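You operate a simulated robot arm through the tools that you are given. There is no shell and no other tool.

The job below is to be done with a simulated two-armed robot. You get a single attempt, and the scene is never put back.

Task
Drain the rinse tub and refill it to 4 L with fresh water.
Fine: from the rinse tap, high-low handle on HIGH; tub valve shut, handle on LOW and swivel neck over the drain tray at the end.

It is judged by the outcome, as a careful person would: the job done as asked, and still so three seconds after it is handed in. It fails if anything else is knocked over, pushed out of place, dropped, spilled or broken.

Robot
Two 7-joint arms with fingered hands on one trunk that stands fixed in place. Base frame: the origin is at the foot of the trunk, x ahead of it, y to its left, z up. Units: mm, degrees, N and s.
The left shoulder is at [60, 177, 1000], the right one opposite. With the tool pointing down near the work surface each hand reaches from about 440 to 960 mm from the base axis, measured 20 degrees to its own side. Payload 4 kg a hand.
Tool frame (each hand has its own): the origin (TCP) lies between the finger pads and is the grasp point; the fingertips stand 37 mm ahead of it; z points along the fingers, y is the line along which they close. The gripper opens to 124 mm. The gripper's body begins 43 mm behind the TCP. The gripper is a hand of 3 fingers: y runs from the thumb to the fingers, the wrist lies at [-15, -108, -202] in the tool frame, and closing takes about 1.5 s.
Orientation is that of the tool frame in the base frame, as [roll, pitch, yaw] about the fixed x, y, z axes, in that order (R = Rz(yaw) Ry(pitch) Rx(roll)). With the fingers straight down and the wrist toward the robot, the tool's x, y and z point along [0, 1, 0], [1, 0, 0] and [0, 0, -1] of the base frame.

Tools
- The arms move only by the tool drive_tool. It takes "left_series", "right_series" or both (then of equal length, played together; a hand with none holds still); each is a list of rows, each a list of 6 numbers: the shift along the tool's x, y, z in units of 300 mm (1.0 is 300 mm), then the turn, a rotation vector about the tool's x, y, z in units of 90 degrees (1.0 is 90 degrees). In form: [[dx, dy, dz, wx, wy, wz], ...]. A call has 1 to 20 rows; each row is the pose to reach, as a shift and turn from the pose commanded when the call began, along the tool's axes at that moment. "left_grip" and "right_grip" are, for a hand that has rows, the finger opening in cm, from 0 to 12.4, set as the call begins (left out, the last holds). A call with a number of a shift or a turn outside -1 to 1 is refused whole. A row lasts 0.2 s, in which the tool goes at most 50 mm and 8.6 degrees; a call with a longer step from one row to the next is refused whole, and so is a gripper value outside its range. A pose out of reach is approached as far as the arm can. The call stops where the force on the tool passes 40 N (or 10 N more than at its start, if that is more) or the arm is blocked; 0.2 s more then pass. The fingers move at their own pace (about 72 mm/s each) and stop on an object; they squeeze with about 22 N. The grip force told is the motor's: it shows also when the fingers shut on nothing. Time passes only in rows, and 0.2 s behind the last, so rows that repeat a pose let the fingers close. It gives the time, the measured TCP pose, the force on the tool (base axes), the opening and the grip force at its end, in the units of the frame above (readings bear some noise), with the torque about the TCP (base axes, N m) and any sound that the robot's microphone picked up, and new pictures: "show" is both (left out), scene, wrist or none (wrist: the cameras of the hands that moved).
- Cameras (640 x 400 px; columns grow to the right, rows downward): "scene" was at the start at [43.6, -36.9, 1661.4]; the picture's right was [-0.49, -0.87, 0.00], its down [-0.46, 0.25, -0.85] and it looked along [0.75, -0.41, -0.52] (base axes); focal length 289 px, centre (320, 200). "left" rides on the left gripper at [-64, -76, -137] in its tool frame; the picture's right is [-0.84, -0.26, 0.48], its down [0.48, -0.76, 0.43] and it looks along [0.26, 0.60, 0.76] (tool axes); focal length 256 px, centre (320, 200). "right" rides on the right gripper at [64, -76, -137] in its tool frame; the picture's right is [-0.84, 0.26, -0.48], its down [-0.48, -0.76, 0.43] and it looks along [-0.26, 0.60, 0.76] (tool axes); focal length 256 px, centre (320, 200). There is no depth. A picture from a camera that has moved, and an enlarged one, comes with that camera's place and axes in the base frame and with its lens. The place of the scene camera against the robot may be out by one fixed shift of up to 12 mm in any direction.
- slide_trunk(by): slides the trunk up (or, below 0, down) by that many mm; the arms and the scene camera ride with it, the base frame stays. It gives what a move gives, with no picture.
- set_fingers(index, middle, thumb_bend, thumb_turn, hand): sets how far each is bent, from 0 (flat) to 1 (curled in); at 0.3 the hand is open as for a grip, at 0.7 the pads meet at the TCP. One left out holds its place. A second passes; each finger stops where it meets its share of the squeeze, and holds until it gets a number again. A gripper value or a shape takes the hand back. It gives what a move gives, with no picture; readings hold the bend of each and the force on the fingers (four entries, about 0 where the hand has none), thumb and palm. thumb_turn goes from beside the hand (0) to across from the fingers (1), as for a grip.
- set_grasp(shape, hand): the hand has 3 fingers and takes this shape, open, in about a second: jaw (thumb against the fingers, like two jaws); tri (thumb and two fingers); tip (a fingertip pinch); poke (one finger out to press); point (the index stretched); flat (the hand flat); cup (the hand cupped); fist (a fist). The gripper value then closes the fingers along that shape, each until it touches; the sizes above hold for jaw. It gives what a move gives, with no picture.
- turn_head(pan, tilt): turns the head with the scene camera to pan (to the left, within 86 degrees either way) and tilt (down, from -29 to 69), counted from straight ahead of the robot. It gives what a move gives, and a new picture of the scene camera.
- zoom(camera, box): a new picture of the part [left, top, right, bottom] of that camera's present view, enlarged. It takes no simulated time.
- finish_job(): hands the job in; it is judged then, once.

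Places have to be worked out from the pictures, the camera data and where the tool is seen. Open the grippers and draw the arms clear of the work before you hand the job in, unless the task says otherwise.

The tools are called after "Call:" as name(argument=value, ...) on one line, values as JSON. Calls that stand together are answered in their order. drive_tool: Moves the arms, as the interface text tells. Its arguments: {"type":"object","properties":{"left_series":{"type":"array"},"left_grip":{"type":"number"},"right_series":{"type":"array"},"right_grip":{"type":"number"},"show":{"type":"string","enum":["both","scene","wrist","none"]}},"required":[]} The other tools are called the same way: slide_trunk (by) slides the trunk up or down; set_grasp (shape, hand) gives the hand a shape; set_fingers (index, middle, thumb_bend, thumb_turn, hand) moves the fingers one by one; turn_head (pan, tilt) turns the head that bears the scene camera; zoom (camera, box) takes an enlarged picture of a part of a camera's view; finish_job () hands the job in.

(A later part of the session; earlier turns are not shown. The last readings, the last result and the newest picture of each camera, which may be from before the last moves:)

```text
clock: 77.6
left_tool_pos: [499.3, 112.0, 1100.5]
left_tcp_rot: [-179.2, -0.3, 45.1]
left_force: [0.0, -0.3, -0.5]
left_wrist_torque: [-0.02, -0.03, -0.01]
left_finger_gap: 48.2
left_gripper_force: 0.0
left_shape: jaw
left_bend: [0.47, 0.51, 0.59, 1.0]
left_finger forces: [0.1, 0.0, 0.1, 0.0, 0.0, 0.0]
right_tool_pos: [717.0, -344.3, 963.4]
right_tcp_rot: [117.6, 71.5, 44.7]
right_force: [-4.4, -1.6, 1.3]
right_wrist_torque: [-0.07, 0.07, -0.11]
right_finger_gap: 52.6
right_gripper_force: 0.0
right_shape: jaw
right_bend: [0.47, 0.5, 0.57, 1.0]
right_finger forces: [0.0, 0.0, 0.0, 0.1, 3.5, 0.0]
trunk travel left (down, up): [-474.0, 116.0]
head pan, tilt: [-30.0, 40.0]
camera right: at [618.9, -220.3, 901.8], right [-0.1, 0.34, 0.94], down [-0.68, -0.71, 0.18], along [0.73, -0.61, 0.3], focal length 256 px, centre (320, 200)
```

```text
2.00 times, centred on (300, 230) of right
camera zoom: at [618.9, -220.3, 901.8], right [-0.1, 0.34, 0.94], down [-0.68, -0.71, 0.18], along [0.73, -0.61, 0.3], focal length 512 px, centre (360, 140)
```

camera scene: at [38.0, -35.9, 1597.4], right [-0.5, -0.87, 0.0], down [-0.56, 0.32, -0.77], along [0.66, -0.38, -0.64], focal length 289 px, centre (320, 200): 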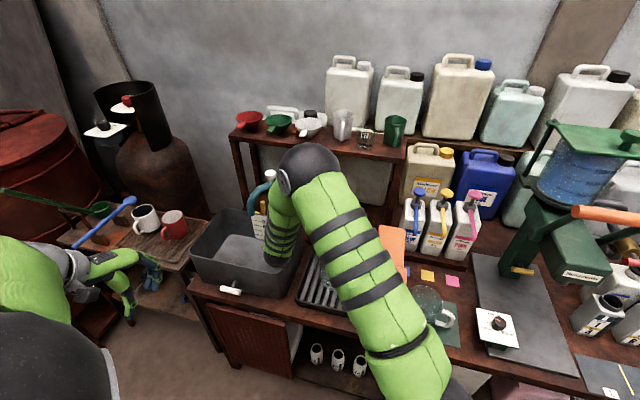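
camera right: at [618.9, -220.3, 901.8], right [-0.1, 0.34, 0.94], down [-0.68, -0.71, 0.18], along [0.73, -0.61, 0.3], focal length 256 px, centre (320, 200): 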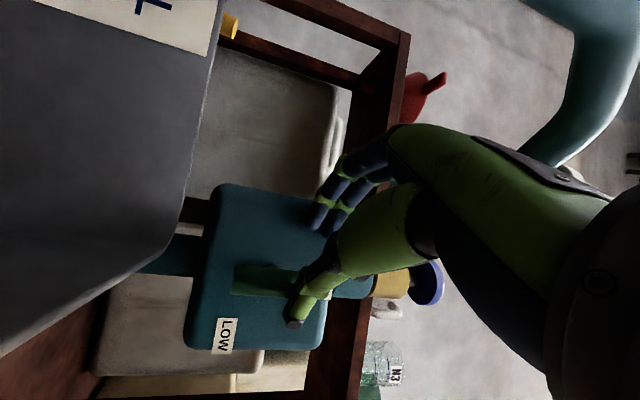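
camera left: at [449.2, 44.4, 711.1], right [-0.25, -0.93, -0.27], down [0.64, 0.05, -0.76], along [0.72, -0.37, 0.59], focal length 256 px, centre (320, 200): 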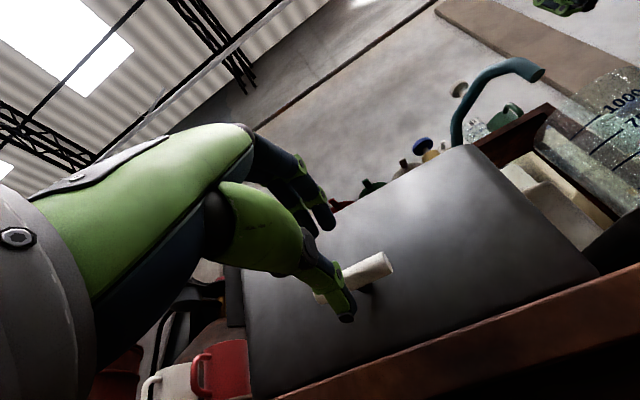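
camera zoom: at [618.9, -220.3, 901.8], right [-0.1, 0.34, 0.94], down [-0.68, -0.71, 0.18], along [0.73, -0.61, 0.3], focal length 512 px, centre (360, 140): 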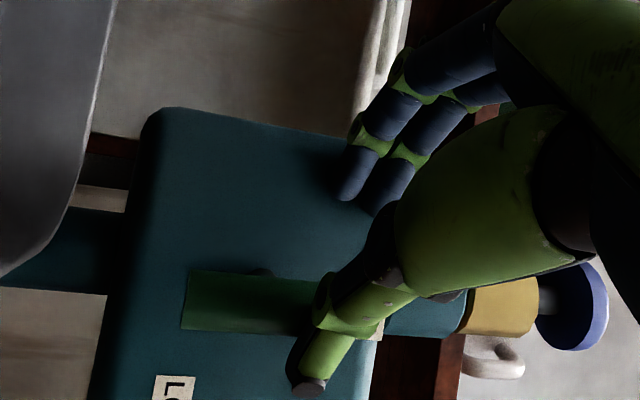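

The bar now looks parallel to the box sides, that is upright at HIGH, with 3.5 N on the thumb. I nudge 5 mm further to feel for its stop.

Call:
drive_tool(right_series=[[0.0026, 0.007, -0.0037, 0, 0, 0], [0.0053, 0.014, -0.0074, 0, 0, 0]], show="wrist")

Call:
zoom(camera="right", box=[160, 150, 400, 370])

```text
clock: 78.2
left_tool_pos: [498.9, 111.6, 1100.8]
left_tcp_rot: [-179.3, -0.4, 45.1]
left_force: [0.0, 0.7, -0.3]
left_wrist_torque: [0.03, -0.01, 0.01]
left_finger_gap: 48.0
left_gripper_force: 0.1
left_shape: jaw
left_bend: [0.47, 0.51, 0.59, 1.0]
left_finger forces: [0.1, 0.1, 0.0, 0.0, 0.0, 0.1]
right_tool_pos: [721.0, -340.4, 961.9]
right_tcp_rot: [117.5, 71.6, 44.6]
right_force: [-6.3, -3.1, 1.8]
right_wrist_torque: [-0.07, 0.1, -0.19]
right_finger_gap: 54.6
right_gripper_force: 0.1
right_shape: jaw
right_bend: [0.47, 0.5, 0.56, 1.0]
right_finger forces: [0.0, 0.0, 0.0, 0.0, 5.8, 0.0]
trunk travel left (down, up): [-474.0, 116.0]
head pan, tilt: [-30.0, 40.0]
camera right: at [622.2, -216.8, 901.2], right [-0.1, 0.33, 0.94], down [-0.68, -0.71, 0.18], along [0.73, -0.62, 0.3], focal length 256 px, centre (320, 200)
```

right: 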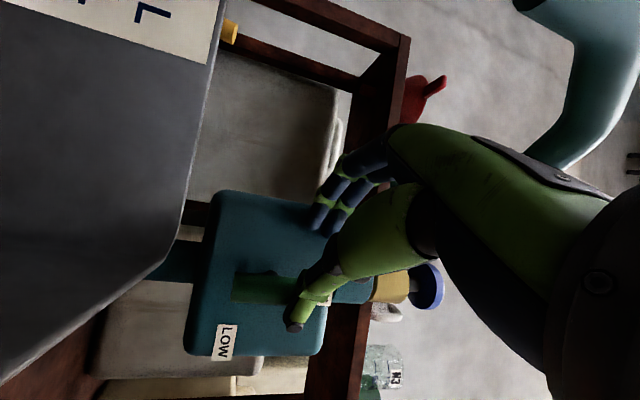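

```text
1.82 times, centred on (280, 260) of right
camera zoom: at [622.2, -216.8, 901.2], right [-0.1, 0.33, 0.94], down [-0.68, -0.71, 0.18], along [0.73, -0.62, 0.3], focal length 465 px, centre (393, 91)
```

zoom: 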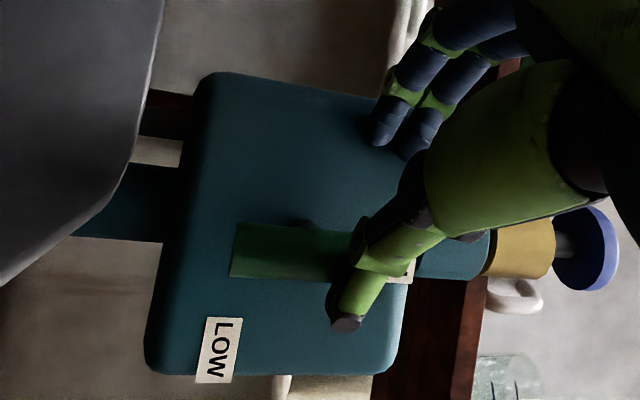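

The thumb force rises to 6 N and the bar stays put, so it is on its HIGH stop. I ease the thumb off, back straight out, and check whether anything flows.

Call:
drive_tool(right_series=[[-0.0084, -0.0224, 0.0119, 0, 0, 0], [-0.0084, -0.069, -0.076, 0, 0, 0], [-0.0084, -0.116, -0.164, 0, 0, 0], [-0.04, -0.163, -0.252, 0, 0, 0], [-0.08, -0.2, -0.32, 0, 0, 0]])

Call:
zoom(camera="right", box=[160, 100, 400, 370])

```text
clock: 79.4
left_tool_pos: [498.0, 112.6, 1101.1]
left_tcp_rot: [-179.2, -0.2, 45.0]
left_force: [-0.2, -0.2, 0.2]
left_wrist_torque: [0.0, 0.01, 0.0]
left_finger_gap: 48.3
left_gripper_force: 0.1
left_shape: jaw
left_bend: [0.47, 0.51, 0.59, 1.0]
left_finger forces: [0.0, 0.1, 0.1, 0.1, 0.0, 0.0]
right_tool_pos: [628.9, -268.5, 982.5]
right_tcp_rot: [117.3, 71.6, 44.4]
right_force: [0.0, 0.1, 0.1]
right_wrist_torque: [0.0, 0.01, 0.02]
right_finger_gap: 50.2
right_gripper_force: 0.1
right_shape: jaw
right_bend: [0.47, 0.5, 0.59, 1.0]
right_finger forces: [0.0, 0.1, 0.1, 0.1, 0.1, 0.0]
trunk travel left (down, up): [-474.0, 116.0]
head pan, tilt: [-30.0, 40.0]
camera scene: at [38.4, -35.6, 1597.4], right [-0.5, -0.87, 0.0], down [-0.56, 0.32, -0.77], along [0.66, -0.38, -0.64], focal length 289 px, centre (320, 200)
camera right: at [531.1, -145.4, 921.4], right [-0.1, 0.33, 0.94], down [-0.68, -0.71, 0.18], along [0.73, -0.61, 0.3], focal length 256 px, centre (320, 200)
```

scene: 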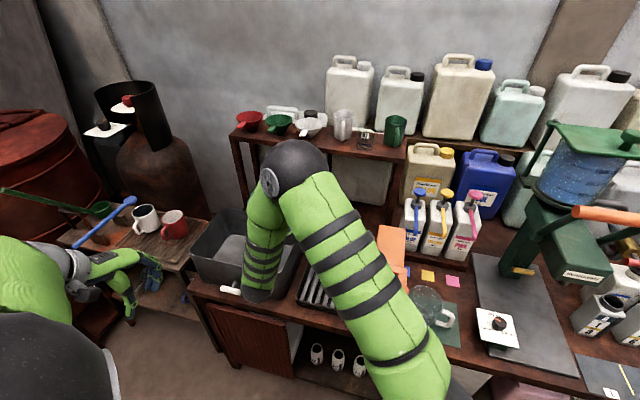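
right: 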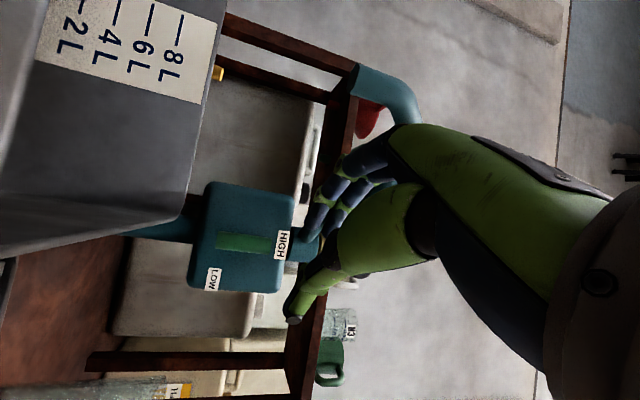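

```text
1.48 times, centred on (280, 235) of right
camera zoom: at [531.1, -145.4, 921.4], right [-0.1, 0.33, 0.94], down [-0.68, -0.71, 0.18], along [0.73, -0.61, 0.3], focal length 379 px, centre (379, 148)
```

zoom: 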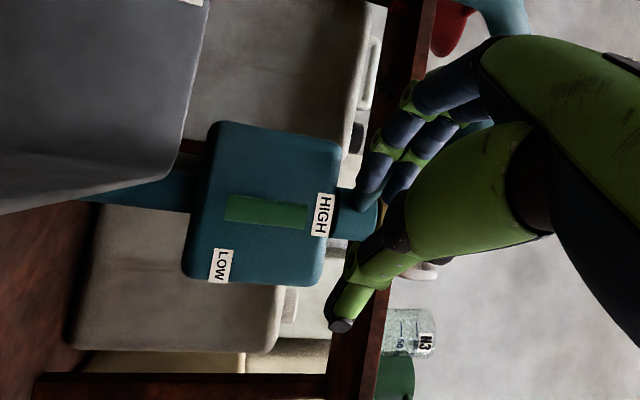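

The green bar points exactly at HIGH and no water runs yet, so the blue knob must be the on/off. I turn the right hand back to fingers-down while rising to about [600, -330, 1200], clear of the neck.

Call:
drive_tool(right_series=[[-0.063, 0.005, 0.005, 0.0226, 0.0722, 0.0014], [-0.126, 0.01, 0.01, 0.0452, 0.1444, 0.0028], [-0.189, 0.015, 0.015, 0.0678, 0.2165, 0.0042], [-0.252, 0.02, 0.019, 0.0904, 0.2887, 0.0056], [-0.315, 0.025, 0.024, 0.113, 0.3609, 0.007], [-0.378, 0.03, 0.029, 0.1356, 0.4331, 0.0085], [-0.44, 0.035, 0.034, 0.1581, 0.5052, 0.0099], [-0.503, 0.04, 0.039, 0.1807, 0.5774, 0.0113], [-0.566, 0.045, 0.044, 0.2033, 0.6496, 0.0127], [-0.629, 0.05, 0.048, 0.2259, 0.7218, 0.0141], [-0.692, 0.055, 0.053, 0.2485, 0.7939, 0.0155], [-0.755, 0.06, 0.058, 0.2711, 0.8661, 0.0169]])

Call:
slide_trunk(by=90)

```text
clock: 82.0
left_tool_pos: [498.9, 111.6, 1100.9]
left_tcp_rot: [-179.2, -0.3, 45.1]
left_force: [0.5, -0.2, 0.1]
left_wrist_torque: [-0.03, 0.02, -0.03]
left_finger_gap: 48.0
left_gripper_force: 0.0
left_shape: jaw
left_bend: [0.47, 0.51, 0.59, 1.0]
left_finger forces: [0.0, 0.0, 0.0, 0.1, 0.1, 0.0]
right_tool_pos: [600.5, -333.5, 1199.1]
right_tcp_rot: [-180.0, -0.1, 90.1]
right_force: [0.1, 0.3, 0.1]
right_wrist_torque: [-0.03, -0.01, 0.0]
right_finger_gap: 50.0
right_gripper_force: 0.2
right_shape: jaw
right_bend: [0.47, 0.5, 0.59, 1.0]
right_finger forces: [0.0, 0.1, 0.0, 0.0, 0.0, 0.0]
trunk travel left (down, up): [-474.0, 116.0]
head pan, tilt: [-30.0, 40.0]
camera scene: at [38.7, -36.0, 1597.4], right [-0.5, -0.87, 0.0], down [-0.56, 0.32, -0.77], along [0.66, -0.38, -0.64], focal length 289 px, centre (320, 200)
camera right: at [524.9, -269.0, 1336.9], right [0.26, -0.84, 0.48], down [-0.76, -0.48, -0.44], along [0.6, -0.25, -0.76], focal length 256 px, centre (320, 200)
```

scene: 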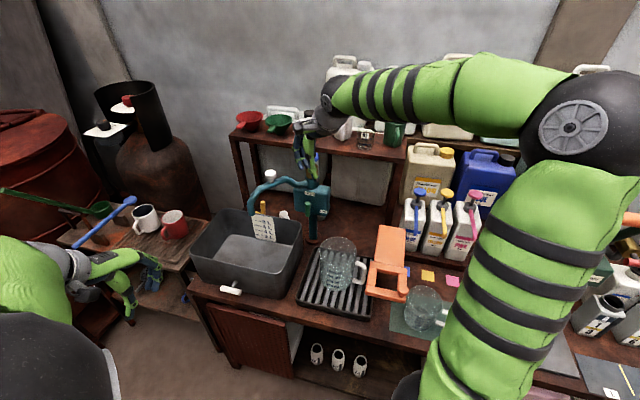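
right: 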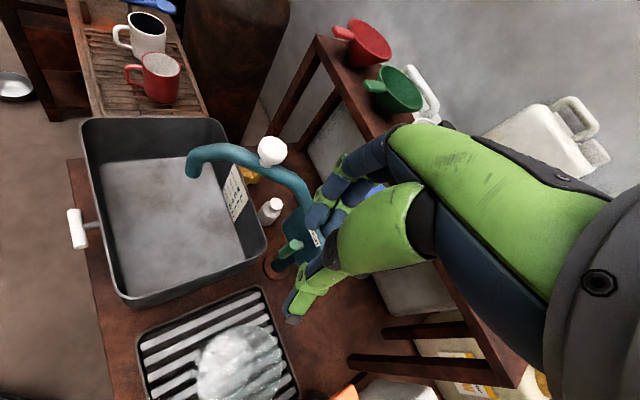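

```text
clock: 83.3
left_tool_pos: [498.7, 113.3, 1190.7]
left_tcp_rot: [-179.2, -0.3, 45.1]
left_force: [-0.7, -0.4, 0.0]
left_wrist_torque: [0.0, 0.0, 0.02]
left_finger_gap: 48.0
left_gripper_force: 0.1
left_shape: jaw
left_bend: [0.47, 0.51, 0.59, 1.0]
left_finger forces: [0.1, 0.1, 0.0, 0.0, 0.1, 0.0]
right_tool_pos: [600.9, -333.4, 1288.0]
right_tcp_rot: [-179.9, -0.1, 90.0]
right_force: [0.1, -0.2, 0.4]
right_wrist_torque: [0.0, 0.01, 0.01]
right_finger_gap: 50.1
right_gripper_force: 0.1
right_shape: jaw
right_bend: [0.47, 0.5, 0.59, 1.0]
right_finger forces: [0.0, 0.1, 0.0, 0.0, 0.0, 0.0]
trunk travel left (down, up): [-564.0, 26.0]
head pan, tilt: [-30.0, 40.0]
```

The right hand is clear at [601, -333, 1288]. I move it nearer to the blue knob with the fingers opened to 9 cm for a close look.

Call:
drive_tool(right_series=[[-0.056, 0.053, 0.025, 0, 0, 0], [-0.112, 0.105, 0.051, 0, 0, 0], [-0.168, 0.158, 0.076, 0, 0, 0], [-0.224, 0.21, 0.102, 0, 0, 0], [-0.28, 0.263, 0.127, 0, 0, 0]], right_grip=9)

Call:
zoom(camera="right", box=[180, 150, 380, 330])

Call:
zoom(camera="scene", box=[260, 130, 360, 230])

```text
clock: 84.5
left_tool_pos: [499.3, 112.4, 1191.3]
left_tcp_rot: [-179.2, -0.3, 45.0]
left_force: [-0.1, -0.2, 0.2]
left_wrist_torque: [-0.02, -0.01, -0.03]
left_finger_gap: 48.1
left_gripper_force: 0.1
left_shape: jaw
left_bend: [0.47, 0.51, 0.59, 1.0]
left_finger forces: [0.0, 0.0, 0.0, 0.0, 0.0, 0.0]
right_tool_pos: [678.9, -419.6, 1251.4]
right_tcp_rot: [-179.9, 0.0, 90.0]
right_force: [-0.4, 0.0, -0.4]
right_wrist_torque: [0.03, 0.0, -0.01]
right_finger_gap: 89.5
right_gripper_force: 0.1
right_shape: jaw
right_bend: [0.34, 0.37, 0.49, 0.99]
right_finger forces: [0.0, 0.0, 0.0, 0.0, 0.1, 0.0]
trunk travel left (down, up): [-564.0, 26.0]
head pan, tilt: [-30.0, 40.0]
camera scene: at [39.6, -36.3, 1687.3], right [-0.5, -0.87, 0.0], down [-0.56, 0.32, -0.77], along [0.66, -0.38, -0.64], focal length 289 px, centre (320, 200)
camera right: at [603.9, -354.0, 1388.3], right [0.26, -0.84, 0.48], down [-0.76, -0.48, -0.43], along [0.6, -0.25, -0.76], focal length 256 px, centre (320, 200)
```

scene: 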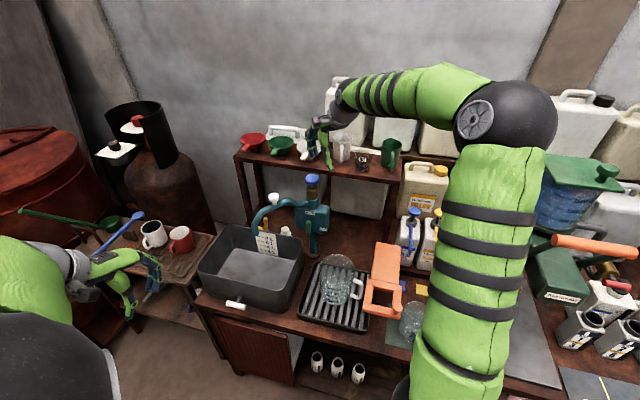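
right: 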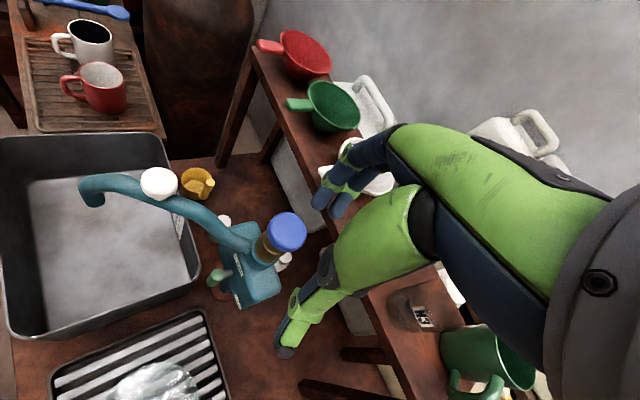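

```text
2.22 times, centred on (280, 240) of right
camera zoom: at [603.9, -354.0, 1388.3], right [0.26, -0.84, 0.48], down [-0.76, -0.48, -0.43], along [0.6, -0.25, -0.76], focal length 569 px, centre (409, 111)
```

zoom: 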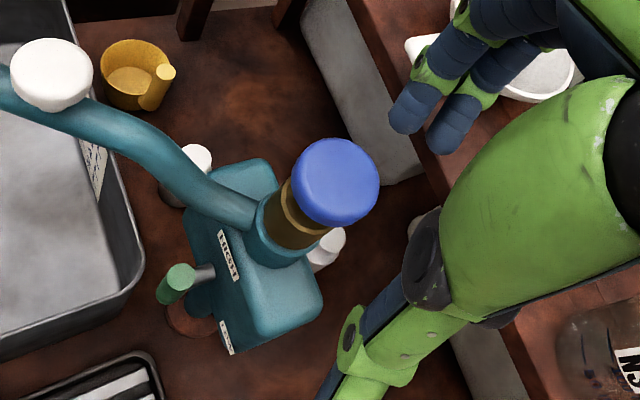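

```text
4.00 times, centred on (310, 180) of scene
camera zoom: at [39.6, -36.3, 1687.3], right [-0.5, -0.87, 0.0], down [-0.56, 0.32, -0.77], along [0.66, -0.38, -0.64], focal length 1154 px, centre (360, 280)
```

zoom: 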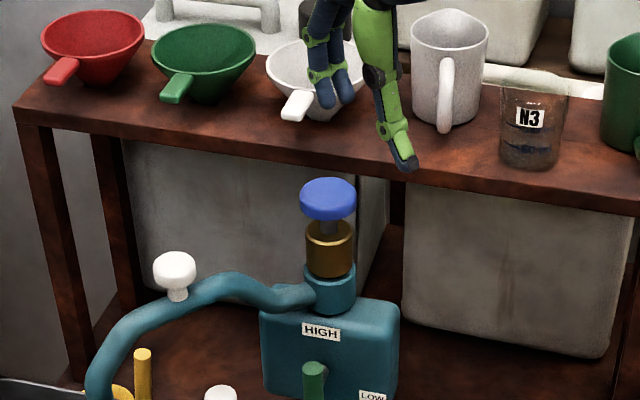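

The blue knob is a mushroom plunger on a thin stem in a gold barrel, with its top at about [750, -418, 1115]. I suspect a push tap, so I close the fingers and go to just above its centre.

Call:
drive_tool(right_series=[[0.001, 0.06, 0, 0, 0, 0], [0.003, 0.12, 0, 0, 0, 0], [0.004, 0.18, 0, 0, 0, 0], [0.005, 0.237, 0.03, 0, 0, 0], [0.005, 0.237, 0.09, 0, 0, 0], [0.005, 0.237, 0.15, 0, 0, 0], [0.005, 0.237, 0.203, 0, 0, 0]], right_grip=0.5)

Call:
zoom(camera="right", box=[220, 160, 400, 340])

Call:
zoom(camera="scene", box=[260, 130, 360, 230])

```text
clock: 86.1
left_tool_pos: [498.9, 111.0, 1190.6]
left_tcp_rot: [-179.2, -0.3, 45.0]
left_force: [-0.3, -0.5, 0.3]
left_wrist_torque: [-0.03, 0.01, 0.03]
left_finger_gap: 47.9
left_gripper_force: 0.0
left_shape: jaw
left_bend: [0.47, 0.51, 0.59, 1.0]
left_finger forces: [0.0, 0.0, 0.0, 0.1, 0.0, 0.0]
right_tool_pos: [751.8, -415.3, 1189.1]
right_tcp_rot: [-180.0, -0.1, 90.1]
right_force: [0.4, 0.2, -0.5]
right_wrist_torque: [-0.03, 0.04, -0.01]
right_finger_gap: 5.2
right_gripper_force: 0.1
right_shape: jaw
right_bend: [0.67, 0.68, 0.69, 1.0]
right_finger forces: [0.0, 0.0, 0.1, 0.0, 0.1, 0.1]
trunk travel left (down, up): [-564.0, 26.0]
head pan, tilt: [-30.0, 40.0]
camera scene: at [38.9, -36.0, 1687.4], right [-0.5, -0.87, 0.0], down [-0.56, 0.32, -0.77], along [0.66, -0.38, -0.64], focal length 289 px, centre (320, 200)
camera right: at [675.8, -351.1, 1326.9], right [0.26, -0.84, 0.48], down [-0.76, -0.48, -0.43], along [0.6, -0.25, -0.76], focal length 256 px, centre (320, 200)
```

scene: 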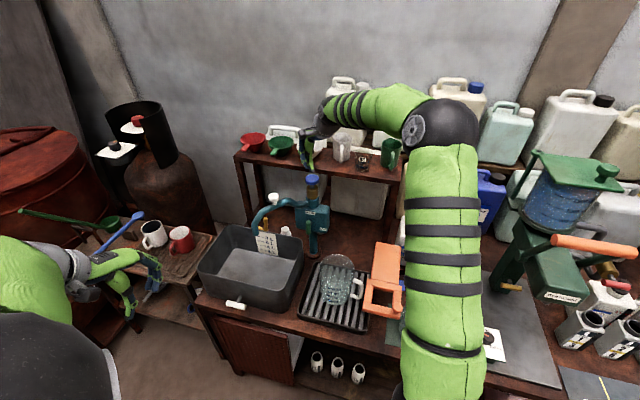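
right: 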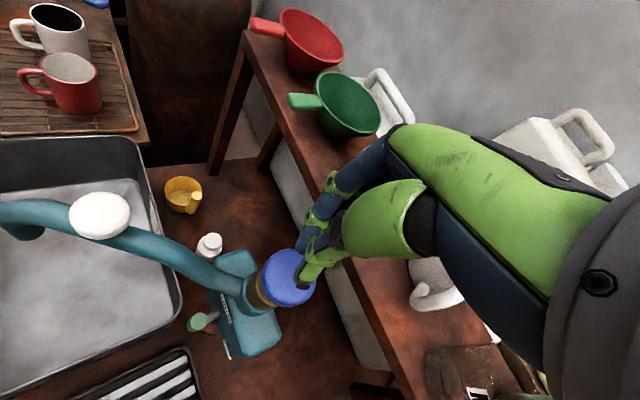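

```text
2.22 times, centred on (310, 250) of right
camera zoom: at [675.8, -351.1, 1326.9], right [0.26, -0.84, 0.48], down [-0.76, -0.48, -0.43], along [0.6, -0.25, -0.76], focal length 569 px, centre (342, 89)
```

zoom: 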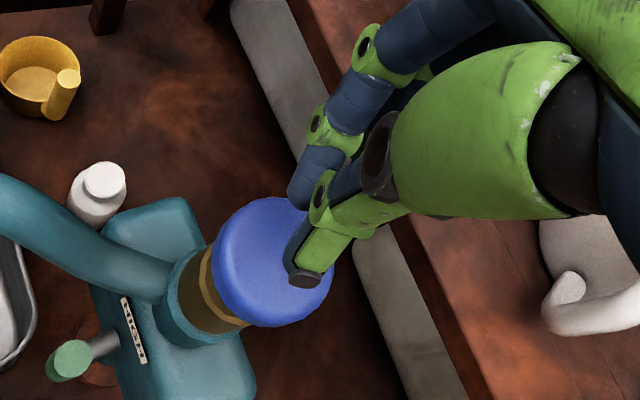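

```text
4.00 times, centred on (310, 180) of scene
camera zoom: at [38.9, -36.0, 1687.4], right [-0.5, -0.87, 0.0], down [-0.56, 0.32, -0.77], along [0.66, -0.38, -0.64], focal length 1154 px, centre (360, 280)
```

zoom: 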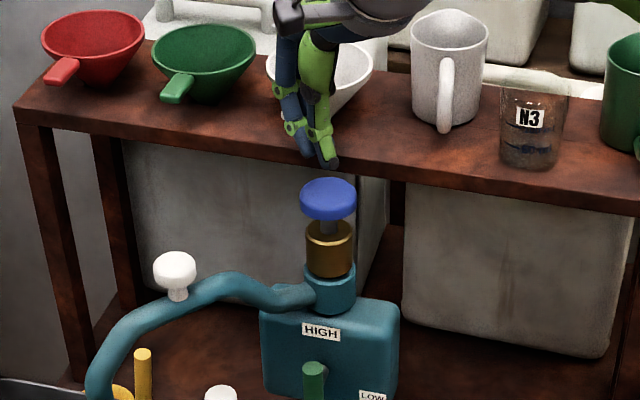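

The fingertips hang right above the disc, which I place at [750.5, -418], top near 1115. I press down gently in small steps.

Call:
drive_tool(right_series=[[0, 0, 0.05, 0, 0, 0], [0, 0, 0.09, 0, 0, 0], [0, 0, 0.107, 0, 0, 0], [0, 0, 0.12, 0, 0, 0], [0, 0, 0.133, 0, 0, 0]])

Call:
zoom(camera="right", box=[220, 160, 400, 340])

Call:
zoom(camera="scene", box=[190, 160, 350, 310])

```text
clock: 87.3
left_tool_pos: [499.5, 112.7, 1191.6]
left_tcp_rot: [-179.2, -0.3, 45.1]
left_force: [0.7, -0.5, 0.2]
left_wrist_torque: [-0.01, 0.02, 0.0]
left_finger_gap: 47.9
left_gripper_force: 0.1
left_shape: jaw
left_bend: [0.47, 0.51, 0.59, 1.0]
left_finger forces: [0.0, 0.1, 0.0, 0.1, 0.1, 0.0]
right_tool_pos: [751.4, -415.6, 1149.8]
right_tcp_rot: [-180.0, -0.1, 90.0]
right_force: [-0.3, -0.1, 2.8]
right_wrist_torque: [0.01, 0.02, 0.0]
right_finger_gap: 5.0
right_gripper_force: 0.1
right_shape: jaw
right_bend: [0.67, 0.68, 0.69, 1.0]
right_finger forces: [0.0, 0.1, 0.0, 0.0, 2.6, 0.0]
trunk travel left (down, up): [-564.0, 26.0]
head pan, tilt: [-30.0, 40.0]
camera scene: at [38.7, -35.7, 1687.5], right [-0.5, -0.87, 0.0], down [-0.56, 0.32, -0.77], along [0.66, -0.38, -0.64], focal length 289 px, centre (320, 200)
camera right: at [674.8, -350.7, 1287.3], right [0.26, -0.84, 0.48], down [-0.76, -0.48, -0.44], along [0.6, -0.25, -0.76], focal length 256 px, centre (320, 200)
```

scene: 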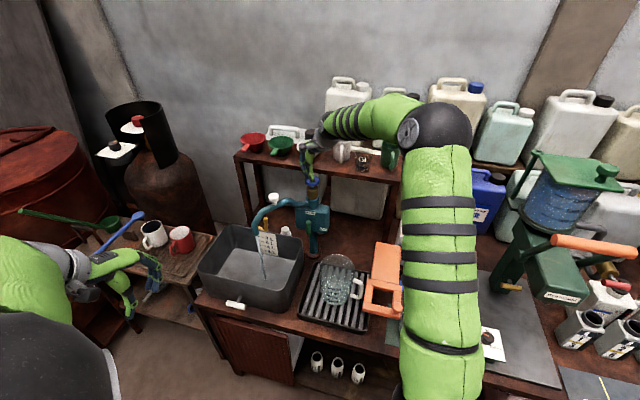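
right: 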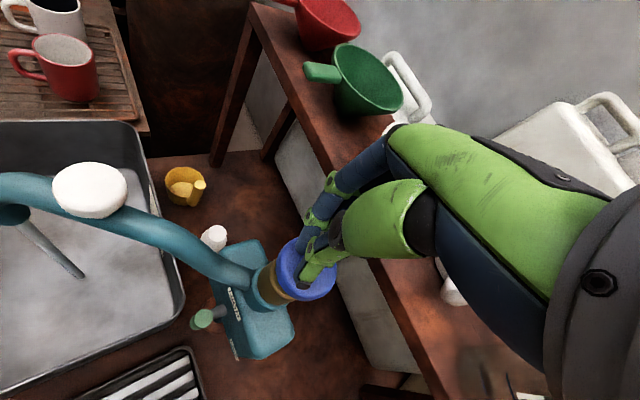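

```text
2.22 times, centred on (310, 250) of right
camera zoom: at [674.8, -350.7, 1287.3], right [0.26, -0.84, 0.48], down [-0.76, -0.48, -0.44], along [0.6, -0.25, -0.76], focal length 569 px, centre (342, 89)
```

zoom: 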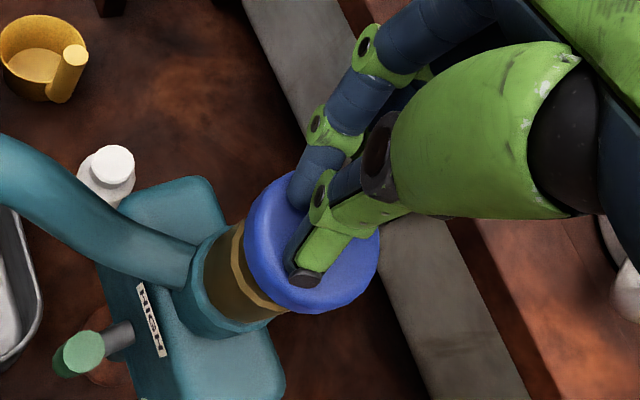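

```text
2.67 times, centred on (270, 235) of scene
camera zoom: at [38.7, -35.7, 1687.5], right [-0.5, -0.87, 0.0], down [-0.56, 0.32, -0.77], along [0.66, -0.38, -0.64], focal length 770 px, centre (453, 107)
```

zoom: 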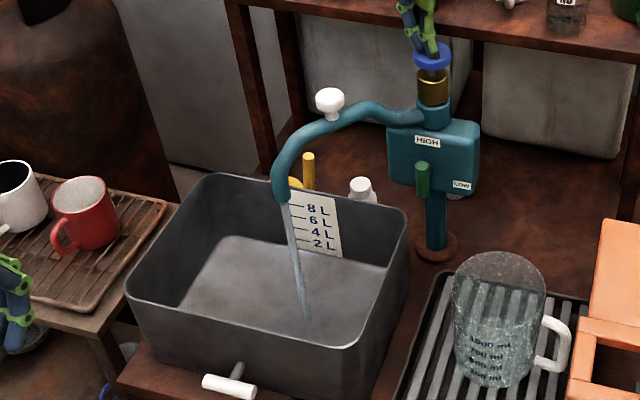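

Pressing the knob starts the flow: a stream runs from the neck into the tub with only 3 N on the finger. I hold it for two seconds and watch the level.

Call:
drive_tool(right_series=[[0, 0, 0, 0, 0, 0], [0, 0, 0, 0, 0, 0], [0, 0, 0, 0, 0, 0], [0, 0, 0, 0, 0, 0], [0, 0, 0, 0, 0, 0], [0, 0, 0, 0, 0, 0], [0, 0, 0, 0, 0, 0], [0, 0, 0, 0, 0, 0], [0, 0, 0, 0, 0, 0], [0, 0, 0, 0, 0, 0]], show="scene")

Call:
zoom(camera="scene", box=[190, 160, 350, 310])

Call:
zoom(camera="scene", box=[230, 215, 310, 285])

```text
clock: 89.5
left_tool_pos: [498.6, 112.5, 1190.7]
left_tcp_rot: [-179.2, -0.3, 45.1]
left_force: [-0.6, -0.2, 0.8]
left_wrist_torque: [0.02, -0.03, 0.0]
left_finger_gap: 48.0
left_gripper_force: 0.0
left_shape: jaw
left_bend: [0.47, 0.51, 0.59, 1.0]
left_finger forces: [0.0, 0.1, 0.0, 0.1, 0.0, 0.1]
right_tool_pos: [750.1, -415.4, 1149.4]
right_tcp_rot: [-179.9, -0.1, 90.0]
right_force: [0.9, 0.2, 2.4]
right_wrist_torque: [0.03, 0.03, 0.01]
right_finger_gap: 5.2
right_gripper_force: 0.0
right_shape: jaw
right_bend: [0.67, 0.68, 0.69, 1.0]
right_finger forces: [0.0, 0.1, 0.0, 0.1, 2.6, 0.0]
trunk travel left (down, up): [-564.0, 26.0]
head pan, tilt: [-30.0, 40.0]
camera scene: at [38.6, -35.6, 1687.4], right [-0.5, -0.87, 0.0], down [-0.56, 0.32, -0.77], along [0.66, -0.38, -0.64], focal length 289 px, centre (320, 200)
```

scene: 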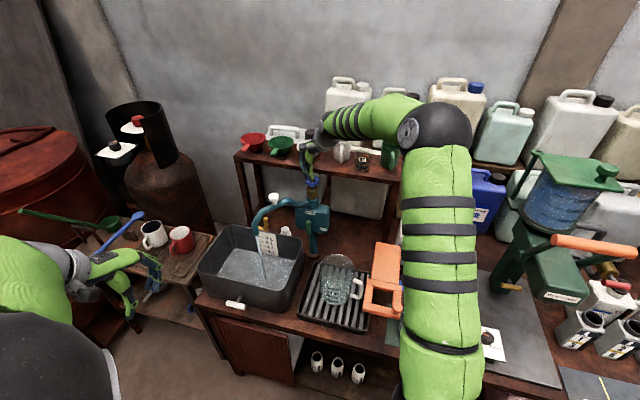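

```text
2.67 times, centred on (270, 235) of scene
camera zoom: at [38.6, -35.6, 1687.4], right [-0.5, -0.87, 0.0], down [-0.56, 0.32, -0.77], along [0.66, -0.38, -0.64], focal length 770 px, centre (453, 107)
```

zoom: 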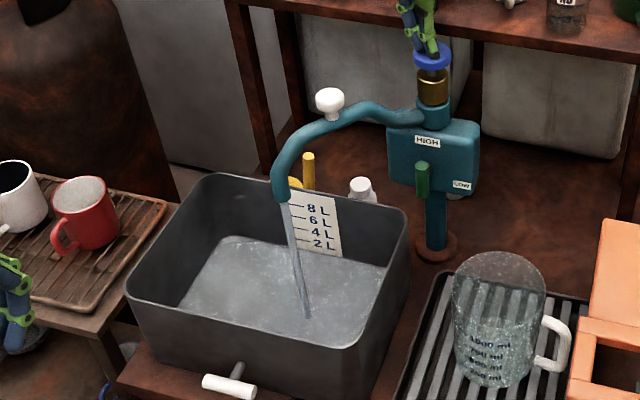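

```text
5.71 times, centred on (270, 250) of scene
camera zoom: at [38.6, -35.6, 1687.4], right [-0.5, -0.87, 0.0], down [-0.56, 0.32, -0.77], along [0.66, -0.38, -0.64], focal length 1649 px, centre (606, -86)
```

zoom: 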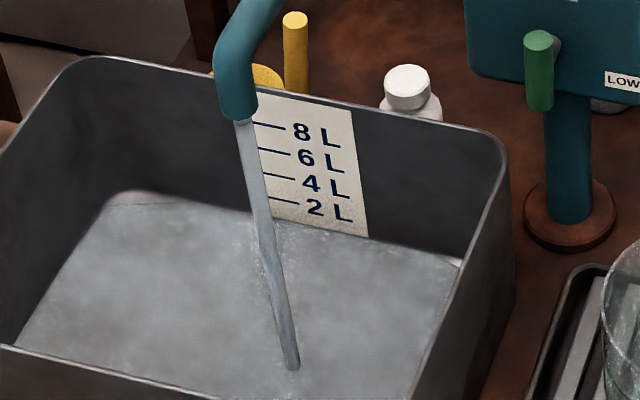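

The level is rising and the scale shows the water still below 2 L. I keep holding the knob for two more seconds and re-measure.

Call:
drive_tool(right_series=[[0, 0, 0, 0, 0, 0], [0, 0, 0, 0, 0, 0], [0, 0, 0, 0, 0, 0], [0, 0, 0, 0, 0, 0], [0, 0, 0, 0, 0, 0], [0, 0, 0, 0, 0, 0], [0, 0, 0, 0, 0, 0], [0, 0, 0, 0, 0, 0], [0, 0, 0, 0, 0, 0], [0, 0, 0, 0, 0, 0]], show="none")

Call:
zoom(camera="scene", box=[230, 215, 310, 285])

```text
clock: 91.7
left_tool_pos: [498.6, 113.2, 1191.0]
left_tcp_rot: [-179.2, -0.3, 45.1]
left_force: [0.1, 0.0, 0.3]
left_wrist_torque: [-0.02, -0.03, -0.03]
left_finger_gap: 48.0
left_gripper_force: 0.1
left_shape: jaw
left_bend: [0.47, 0.51, 0.59, 1.0]
left_finger forces: [0.0, 0.0, 0.0, 0.1, 0.1, 0.0]
right_tool_pos: [750.0, -415.1, 1150.5]
right_tcp_rot: [-179.9, -0.1, 90.0]
right_force: [-0.8, -1.3, 2.8]
right_wrist_torque: [0.0, 0.0, -0.01]
right_finger_gap: 5.0
right_gripper_force: 0.1
right_shape: jaw
right_bend: [0.67, 0.68, 0.69, 1.0]
right_finger forces: [0.0, 0.1, 0.0, 0.0, 2.6, 0.1]
trunk travel left (down, up): [-564.0, 26.0]
head pan, tilt: [-30.0, 40.0]
```

```text
5.71 times, centred on (270, 250) of scene
camera zoom: at [38.6, -35.7, 1687.4], right [-0.5, -0.87, 0.0], down [-0.56, 0.32, -0.77], along [0.66, -0.38, -0.64], focal length 1649 px, centre (606, -86)
```

zoom: 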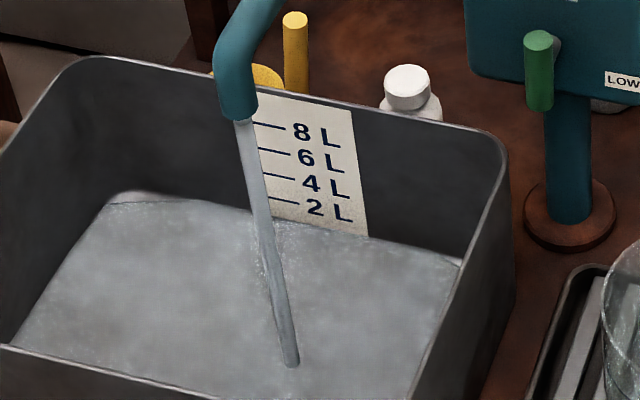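

The level rises slowly at this light press. I press the knob about 6 mm deeper to see whether the flow grows.

Call:
drive_tool(right_series=[[0, 0, 0.01, 0, 0, 0], [0, 0, 0.02, 0, 0, 0], [0, 0, 0.02, 0, 0, 0], [0, 0, 0.02, 0, 0, 0], [0, 0, 0.02, 0, 0, 0]], show="none")

Call:
zoom(camera="scene", box=[230, 215, 310, 285])

Call:
zoom(camera="scene", box=[270, 150, 350, 230])

```text
clock: 92.9
left_tool_pos: [498.0, 111.8, 1190.7]
left_tcp_rot: [-179.1, -0.2, 45.1]
left_force: [-0.6, 0.6, 0.4]
left_wrist_torque: [0.01, 0.02, 0.0]
left_finger_gap: 48.1
left_gripper_force: 0.1
left_shape: jaw
left_bend: [0.47, 0.51, 0.59, 1.0]
left_finger forces: [0.0, 0.1, 0.0, 0.1, 0.0, 0.0]
right_tool_pos: [749.4, -414.1, 1143.2]
right_tcp_rot: [-180.0, -0.2, 90.1]
right_force: [1.0, -0.5, 4.7]
right_wrist_torque: [-0.02, 0.02, 0.01]
right_finger_gap: 4.8
right_gripper_force: 0.0
right_shape: jaw
right_bend: [0.67, 0.68, 0.69, 1.0]
right_finger forces: [0.9, 0.0, 0.0, 0.0, 4.5, 0.1]
trunk travel left (down, up): [-564.0, 26.0]
head pan, tilt: [-30.0, 40.0]
```

```text
5.71 times, centred on (270, 250) of scene
camera zoom: at [38.4, -35.5, 1687.4], right [-0.5, -0.87, 0.0], down [-0.56, 0.32, -0.77], along [0.66, -0.38, -0.64], focal length 1649 px, centre (606, -86)
```

zoom: 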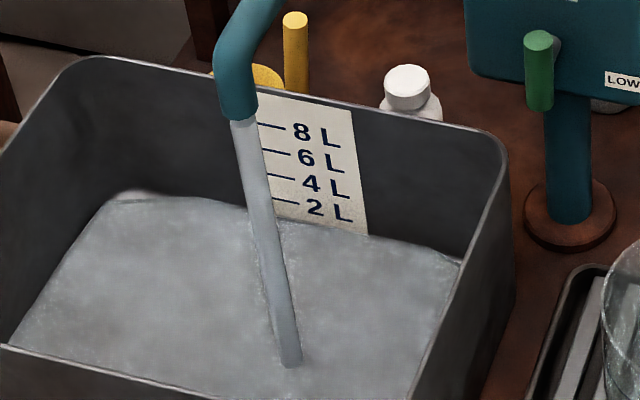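

```text
5.00 times, centred on (310, 190) of scene
camera zoom: at [38.4, -35.5, 1687.4], right [-0.5, -0.87, 0.0], down [-0.56, 0.32, -0.77], along [0.66, -0.38, -0.64], focal length 1443 px, centre (370, 250)
```

zoom: 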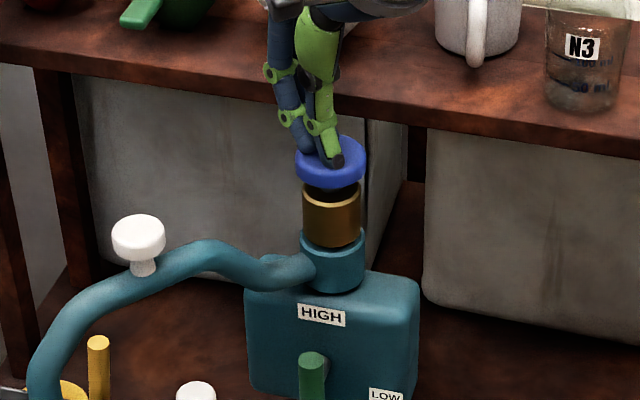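

A deeper press gives a thicker stream, against only 5 N. I press 7 mm deeper and hold to fill faster.

Call:
drive_tool(right_series=[[0, 0, 0.012, 0, 0, 0], [0, 0, 0.023, 0, 0, 0], [0, 0, 0.023, 0, 0, 0], [0, 0, 0.023, 0, 0, 0], [0, 0, 0.023, 0, 0, 0], [0, 0, 0.023, 0, 0, 0], [0, 0, 0.023, 0, 0, 0], [0, 0, 0.023, 0, 0, 0], [0, 0, 0.023, 0, 0, 0], [0, 0, 0.023, 0, 0, 0]], show="none")

Call:
zoom(camera="scene", box=[230, 215, 310, 285])

```text
clock: 95.1
left_tool_pos: [496.5, 112.6, 1191.6]
left_tcp_rot: [-179.3, -0.3, 45.1]
left_force: [1.2, -0.1, 0.1]
left_wrist_torque: [-0.01, 0.0, -0.02]
left_finger_gap: 48.3
left_gripper_force: 0.0
left_shape: jaw
left_bend: [0.47, 0.51, 0.59, 1.0]
left_finger forces: [0.1, 0.1, 0.0, 0.0, 0.1, 0.1]
right_tool_pos: [749.6, -414.4, 1137.1]
right_tcp_rot: [179.9, 0.0, 90.0]
right_force: [4.4, -2.3, 25.8]
right_wrist_torque: [-0.07, -0.18, -0.02]
right_finger_gap: 5.1
right_gripper_force: 0.0
right_shape: jaw
right_bend: [0.71, 0.68, 0.7, 1.0]
right_finger forces: [11.6, 2.2, 0.0, 0.0, 11.9, 0.1]
trunk travel left (down, up): [-564.0, 26.0]
head pan, tilt: [-30.0, 40.0]
```

```text
5.71 times, centred on (270, 250) of scene
camera zoom: at [37.0, -34.6, 1687.6], right [-0.5, -0.87, 0.0], down [-0.56, 0.32, -0.77], along [0.66, -0.38, -0.64], focal length 1649 px, centre (606, -86)
```

zoom: 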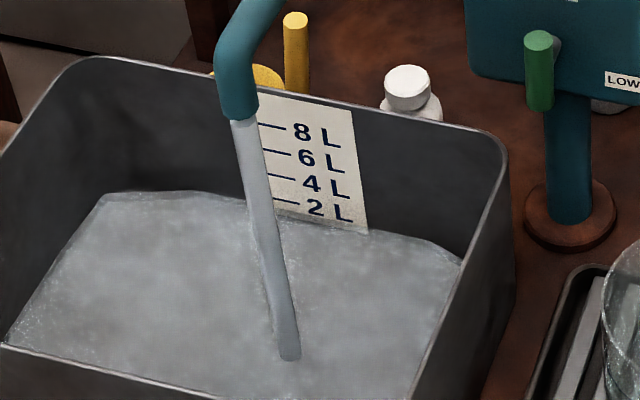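

The knob bottomed out at about 1138 with 26 N, and the water is near 1.2 L. I ease up 2 mm and hold for four seconds to measure the rate.

Call:
drive_tool(right_series=[[0, 0, -0.007, 0, 0, 0], [0, 0, -0.007, 0, 0, 0], [0, 0, -0.007, 0, 0, 0], [0, 0, -0.007, 0, 0, 0], [0, 0, -0.007, 0, 0, 0], [0, 0, -0.007, 0, 0, 0], [0, 0, -0.007, 0, 0, 0], [0, 0, -0.007, 0, 0, 0], [0, 0, -0.007, 0, 0, 0], [0, 0, -0.007, 0, 0, 0], [0, 0, -0.007, 0, 0, 0], [0, 0, -0.007, 0, 0, 0], [0, 0, -0.007, 0, 0, 0], [0, 0, -0.007, 0, 0, 0], [0, 0, -0.007, 0, 0, 0], [0, 0, -0.007, 0, 0, 0], [0, 0, -0.007, 0, 0, 0], [0, 0, -0.007, 0, 0, 0], [0, 0, -0.007, 0, 0, 0], [0, 0, -0.007, 0, 0, 0]], show="none")

Call:
zoom(camera="scene", box=[230, 215, 310, 285])

```text
clock: 99.3
left_tool_pos: [497.1, 112.8, 1190.8]
left_tcp_rot: [-179.2, -0.3, 45.1]
left_force: [0.0, 0.2, 0.5]
left_wrist_torque: [0.01, -0.01, 0.0]
left_finger_gap: 48.0
left_gripper_force: 0.2
left_shape: jaw
left_bend: [0.47, 0.51, 0.59, 1.0]
left_finger forces: [0.0, 0.0, 0.0, 0.1, 0.0, 0.0]
right_tool_pos: [749.4, -414.4, 1139.3]
right_tcp_rot: [-180.0, 0.0, 89.9]
right_force: [-0.9, 2.1, 12.3]
right_wrist_torque: [0.06, 0.01, -0.03]
right_finger_gap: 4.4
right_gripper_force: 0.0
right_shape: jaw
right_bend: [0.67, 0.68, 0.7, 1.0]
right_finger forces: [4.0, 0.4, 0.0, 0.0, 8.3, 0.0]
trunk travel left (down, up): [-564.0, 26.0]
head pan, tilt: [-30.0, 40.0]
```

```text
5.71 times, centred on (270, 250) of scene
camera zoom: at [37.7, -34.9, 1687.5], right [-0.5, -0.87, 0.0], down [-0.56, 0.32, -0.77], along [0.66, -0.38, -0.64], focal length 1649 px, centre (606, -86)
```

zoom: 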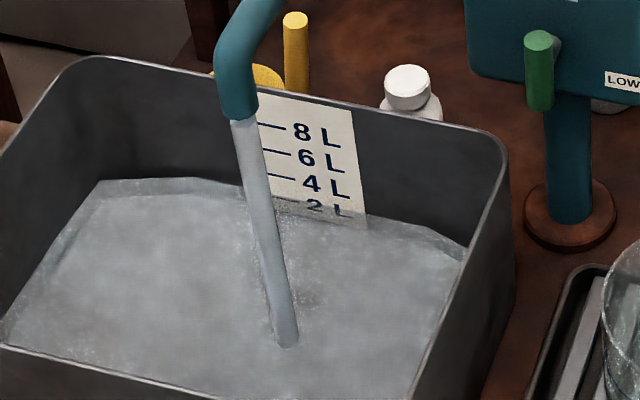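

The waterline is just above the 2 L tick, so full flow gives roughly 0.26 L/s. I hold four more seconds.

Call:
drive_tool(right_series=[[0, 0, 0, 0, 0, 0], [0, 0, 0, 0, 0, 0], [0, 0, 0, 0, 0, 0], [0, 0, 0, 0, 0, 0], [0, 0, 0, 0, 0, 0], [0, 0, 0, 0, 0, 0], [0, 0, 0, 0, 0, 0], [0, 0, 0, 0, 0, 0], [0, 0, 0, 0, 0, 0], [0, 0, 0, 0, 0, 0], [0, 0, 0, 0, 0, 0], [0, 0, 0, 0, 0, 0], [0, 0, 0, 0, 0, 0], [0, 0, 0, 0, 0, 0], [0, 0, 0, 0, 0, 0], [0, 0, 0, 0, 0, 0], [0, 0, 0, 0, 0, 0], [0, 0, 0, 0, 0, 0], [0, 0, 0, 0, 0, 0]], show="none")

Call:
zoom(camera="scene", box=[230, 215, 310, 285])

Call:
zoom(camera="scene", box=[255, 225, 285, 250])

```text
clock: 103.3
left_tool_pos: [498.6, 112.7, 1191.0]
left_tcp_rot: [-179.4, -0.3, 45.1]
left_force: [0.6, -0.1, 0.0]
left_wrist_torque: [0.03, -0.02, 0.01]
left_finger_gap: 48.0
left_gripper_force: 0.1
left_shape: jaw
left_bend: [0.47, 0.51, 0.59, 1.0]
left_finger forces: [0.1, 0.0, 0.0, 0.0, 0.1, 0.0]
right_tool_pos: [750.2, -415.7, 1138.9]
right_tcp_rot: [-179.9, 0.0, 90.0]
right_force: [0.8, 0.6, 12.5]
right_wrist_torque: [0.1, 0.01, 0.0]
right_finger_gap: 4.6
right_gripper_force: 0.0
right_shape: jaw
right_bend: [0.67, 0.68, 0.7, 1.0]
right_finger forces: [3.8, 0.1, 0.1, 0.0, 8.4, 0.0]
trunk travel left (down, up): [-564.0, 26.0]
head pan, tilt: [-30.0, 40.0]
```

```text
5.71 times, centred on (270, 250) of scene
camera zoom: at [37.7, -35.0, 1687.5], right [-0.5, -0.87, 0.0], down [-0.56, 0.32, -0.77], along [0.66, -0.38, -0.64], focal length 1649 px, centre (606, -86)
```

zoom: 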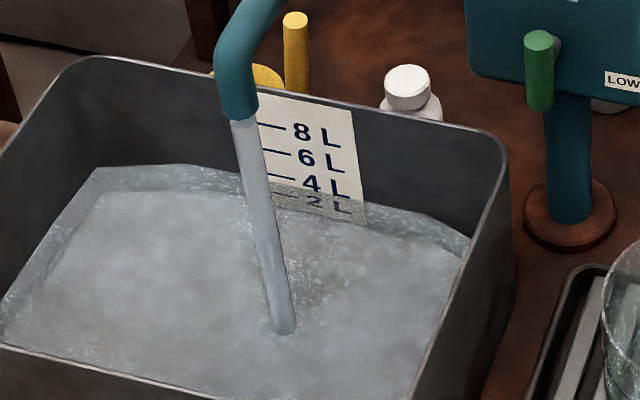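

```text
16.00 times, centred on (270, 238) of scene
camera zoom: at [37.7, -35.0, 1687.5], right [-0.5, -0.87, 0.0], down [-0.56, 0.32, -0.77], along [0.66, -0.38, -0.64], focal length 4617 px, centre (1120, -400)
```

zoom: 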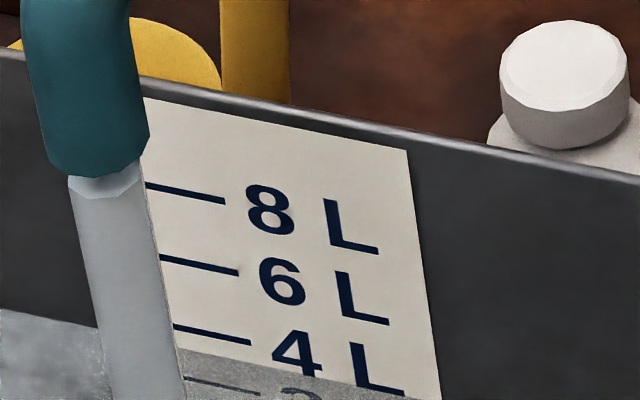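

At 16x the waterline sits about 0.6 L below the 4 L tick (about 3.4 L). I hold about 1.2 s more and measure again.

Call:
drive_tool(right_series=[[0, 0, 0, 0, 0, 0], [0, 0, 0, 0, 0, 0], [0, 0, 0, 0, 0, 0], [0, 0, 0, 0, 0, 0], [0, 0, 0, 0, 0, 0]], show="none")

Call:
zoom(camera="scene", box=[255, 225, 285, 250])

```text
clock: 104.5
left_tool_pos: [498.1, 112.7, 1191.8]
left_tcp_rot: [-179.3, -0.2, 45.1]
left_force: [-0.7, 0.2, 0.2]
left_wrist_torque: [0.02, 0.01, -0.01]
left_finger_gap: 48.2
left_gripper_force: 0.1
left_shape: jaw
left_bend: [0.47, 0.51, 0.59, 1.0]
left_finger forces: [0.0, 0.0, 0.0, 0.0, 0.0, 0.0]
right_tool_pos: [750.5, -415.0, 1139.8]
right_tcp_rot: [-180.0, -0.1, 90.0]
right_force: [0.4, 0.4, 12.9]
right_wrist_torque: [0.11, 0.03, 0.04]
right_finger_gap: 4.5
right_gripper_force: 0.1
right_shape: jaw
right_bend: [0.67, 0.68, 0.7, 1.0]
right_finger forces: [3.9, 0.3, 0.0, 0.1, 8.4, 0.1]
trunk travel left (down, up): [-564.0, 26.0]
head pan, tilt: [-30.0, 40.0]
```

```text
16.00 times, centred on (270, 238) of scene
camera zoom: at [37.7, -35.0, 1687.5], right [-0.5, -0.87, 0.0], down [-0.56, 0.32, -0.77], along [0.66, -0.38, -0.64], focal length 4617 px, centre (1120, -400)
```

zoom: 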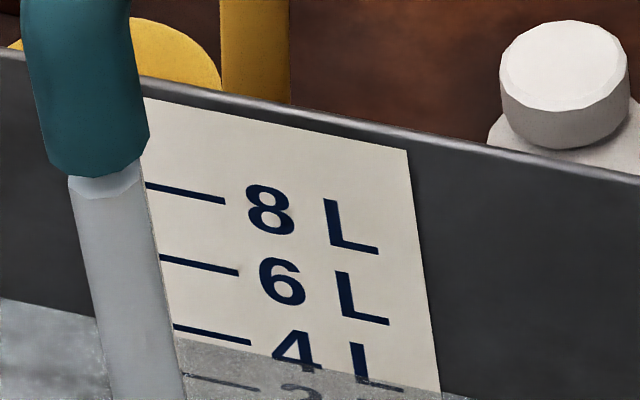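

The line is now about 10 px (0.3 L) below the 4 L tick, at 0.25 L/s. I hold about 0.6 s more, then measure.

Call:
drive_tool(right_series=[[0, 0, 0, 0, 0, 0], [0, 0, 0, 0, 0, 0]], show="none")

Call:
zoom(camera="scene", box=[255, 225, 285, 250])

Call:
zoom(camera="scene", box=[262, 240, 278, 250])

```text
clock: 105.1
left_tool_pos: [498.3, 112.9, 1191.3]
left_tcp_rot: [-179.4, -0.3, 45.1]
left_force: [1.1, 0.7, -0.1]
left_wrist_torque: [0.01, -0.01, 0.0]
left_finger_gap: 48.1
left_gripper_force: 0.1
left_shape: jaw
left_bend: [0.47, 0.51, 0.59, 1.0]
left_finger forces: [0.0, 0.0, 0.1, 0.0, 0.0, 0.0]
right_tool_pos: [748.8, -415.5, 1139.0]
right_tcp_rot: [-180.0, 0.1, 90.0]
right_force: [0.2, 2.0, 13.1]
right_wrist_torque: [0.07, 0.0, -0.02]
right_finger_gap: 4.4
right_gripper_force: 0.0
right_shape: jaw
right_bend: [0.67, 0.68, 0.7, 1.0]
right_finger forces: [3.8, 0.3, 0.1, 0.0, 8.4, 0.0]
trunk travel left (down, up): [-564.0, 26.0]
head pan, tilt: [-30.0, 40.0]
```

```text
16.00 times, centred on (270, 238) of scene
camera zoom: at [37.7, -35.0, 1687.5], right [-0.5, -0.87, 0.0], down [-0.56, 0.32, -0.77], along [0.66, -0.38, -0.64], focal length 4617 px, centre (1120, -400)
```

zoom: 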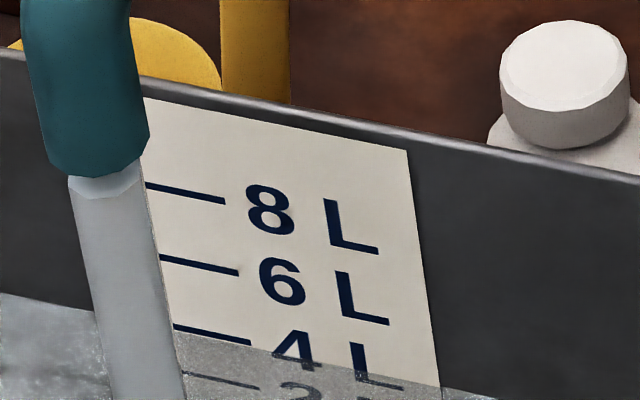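

```text
16.00 times, centred on (270, 245) of scene
camera zoom: at [37.7, -35.0, 1687.5], right [-0.5, -0.87, 0.0], down [-0.56, 0.32, -0.77], along [0.66, -0.38, -0.64], focal length 4617 px, centre (1120, -520)
```

zoom: 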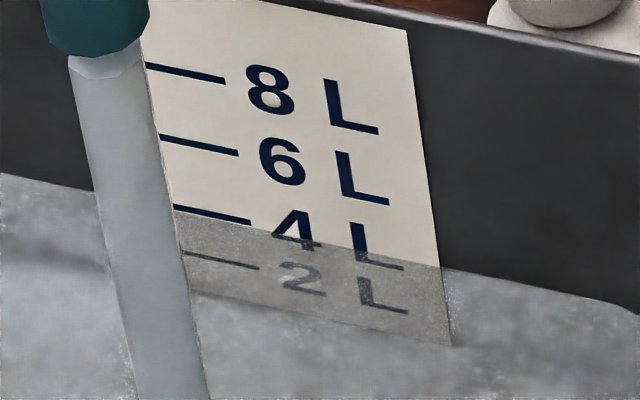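

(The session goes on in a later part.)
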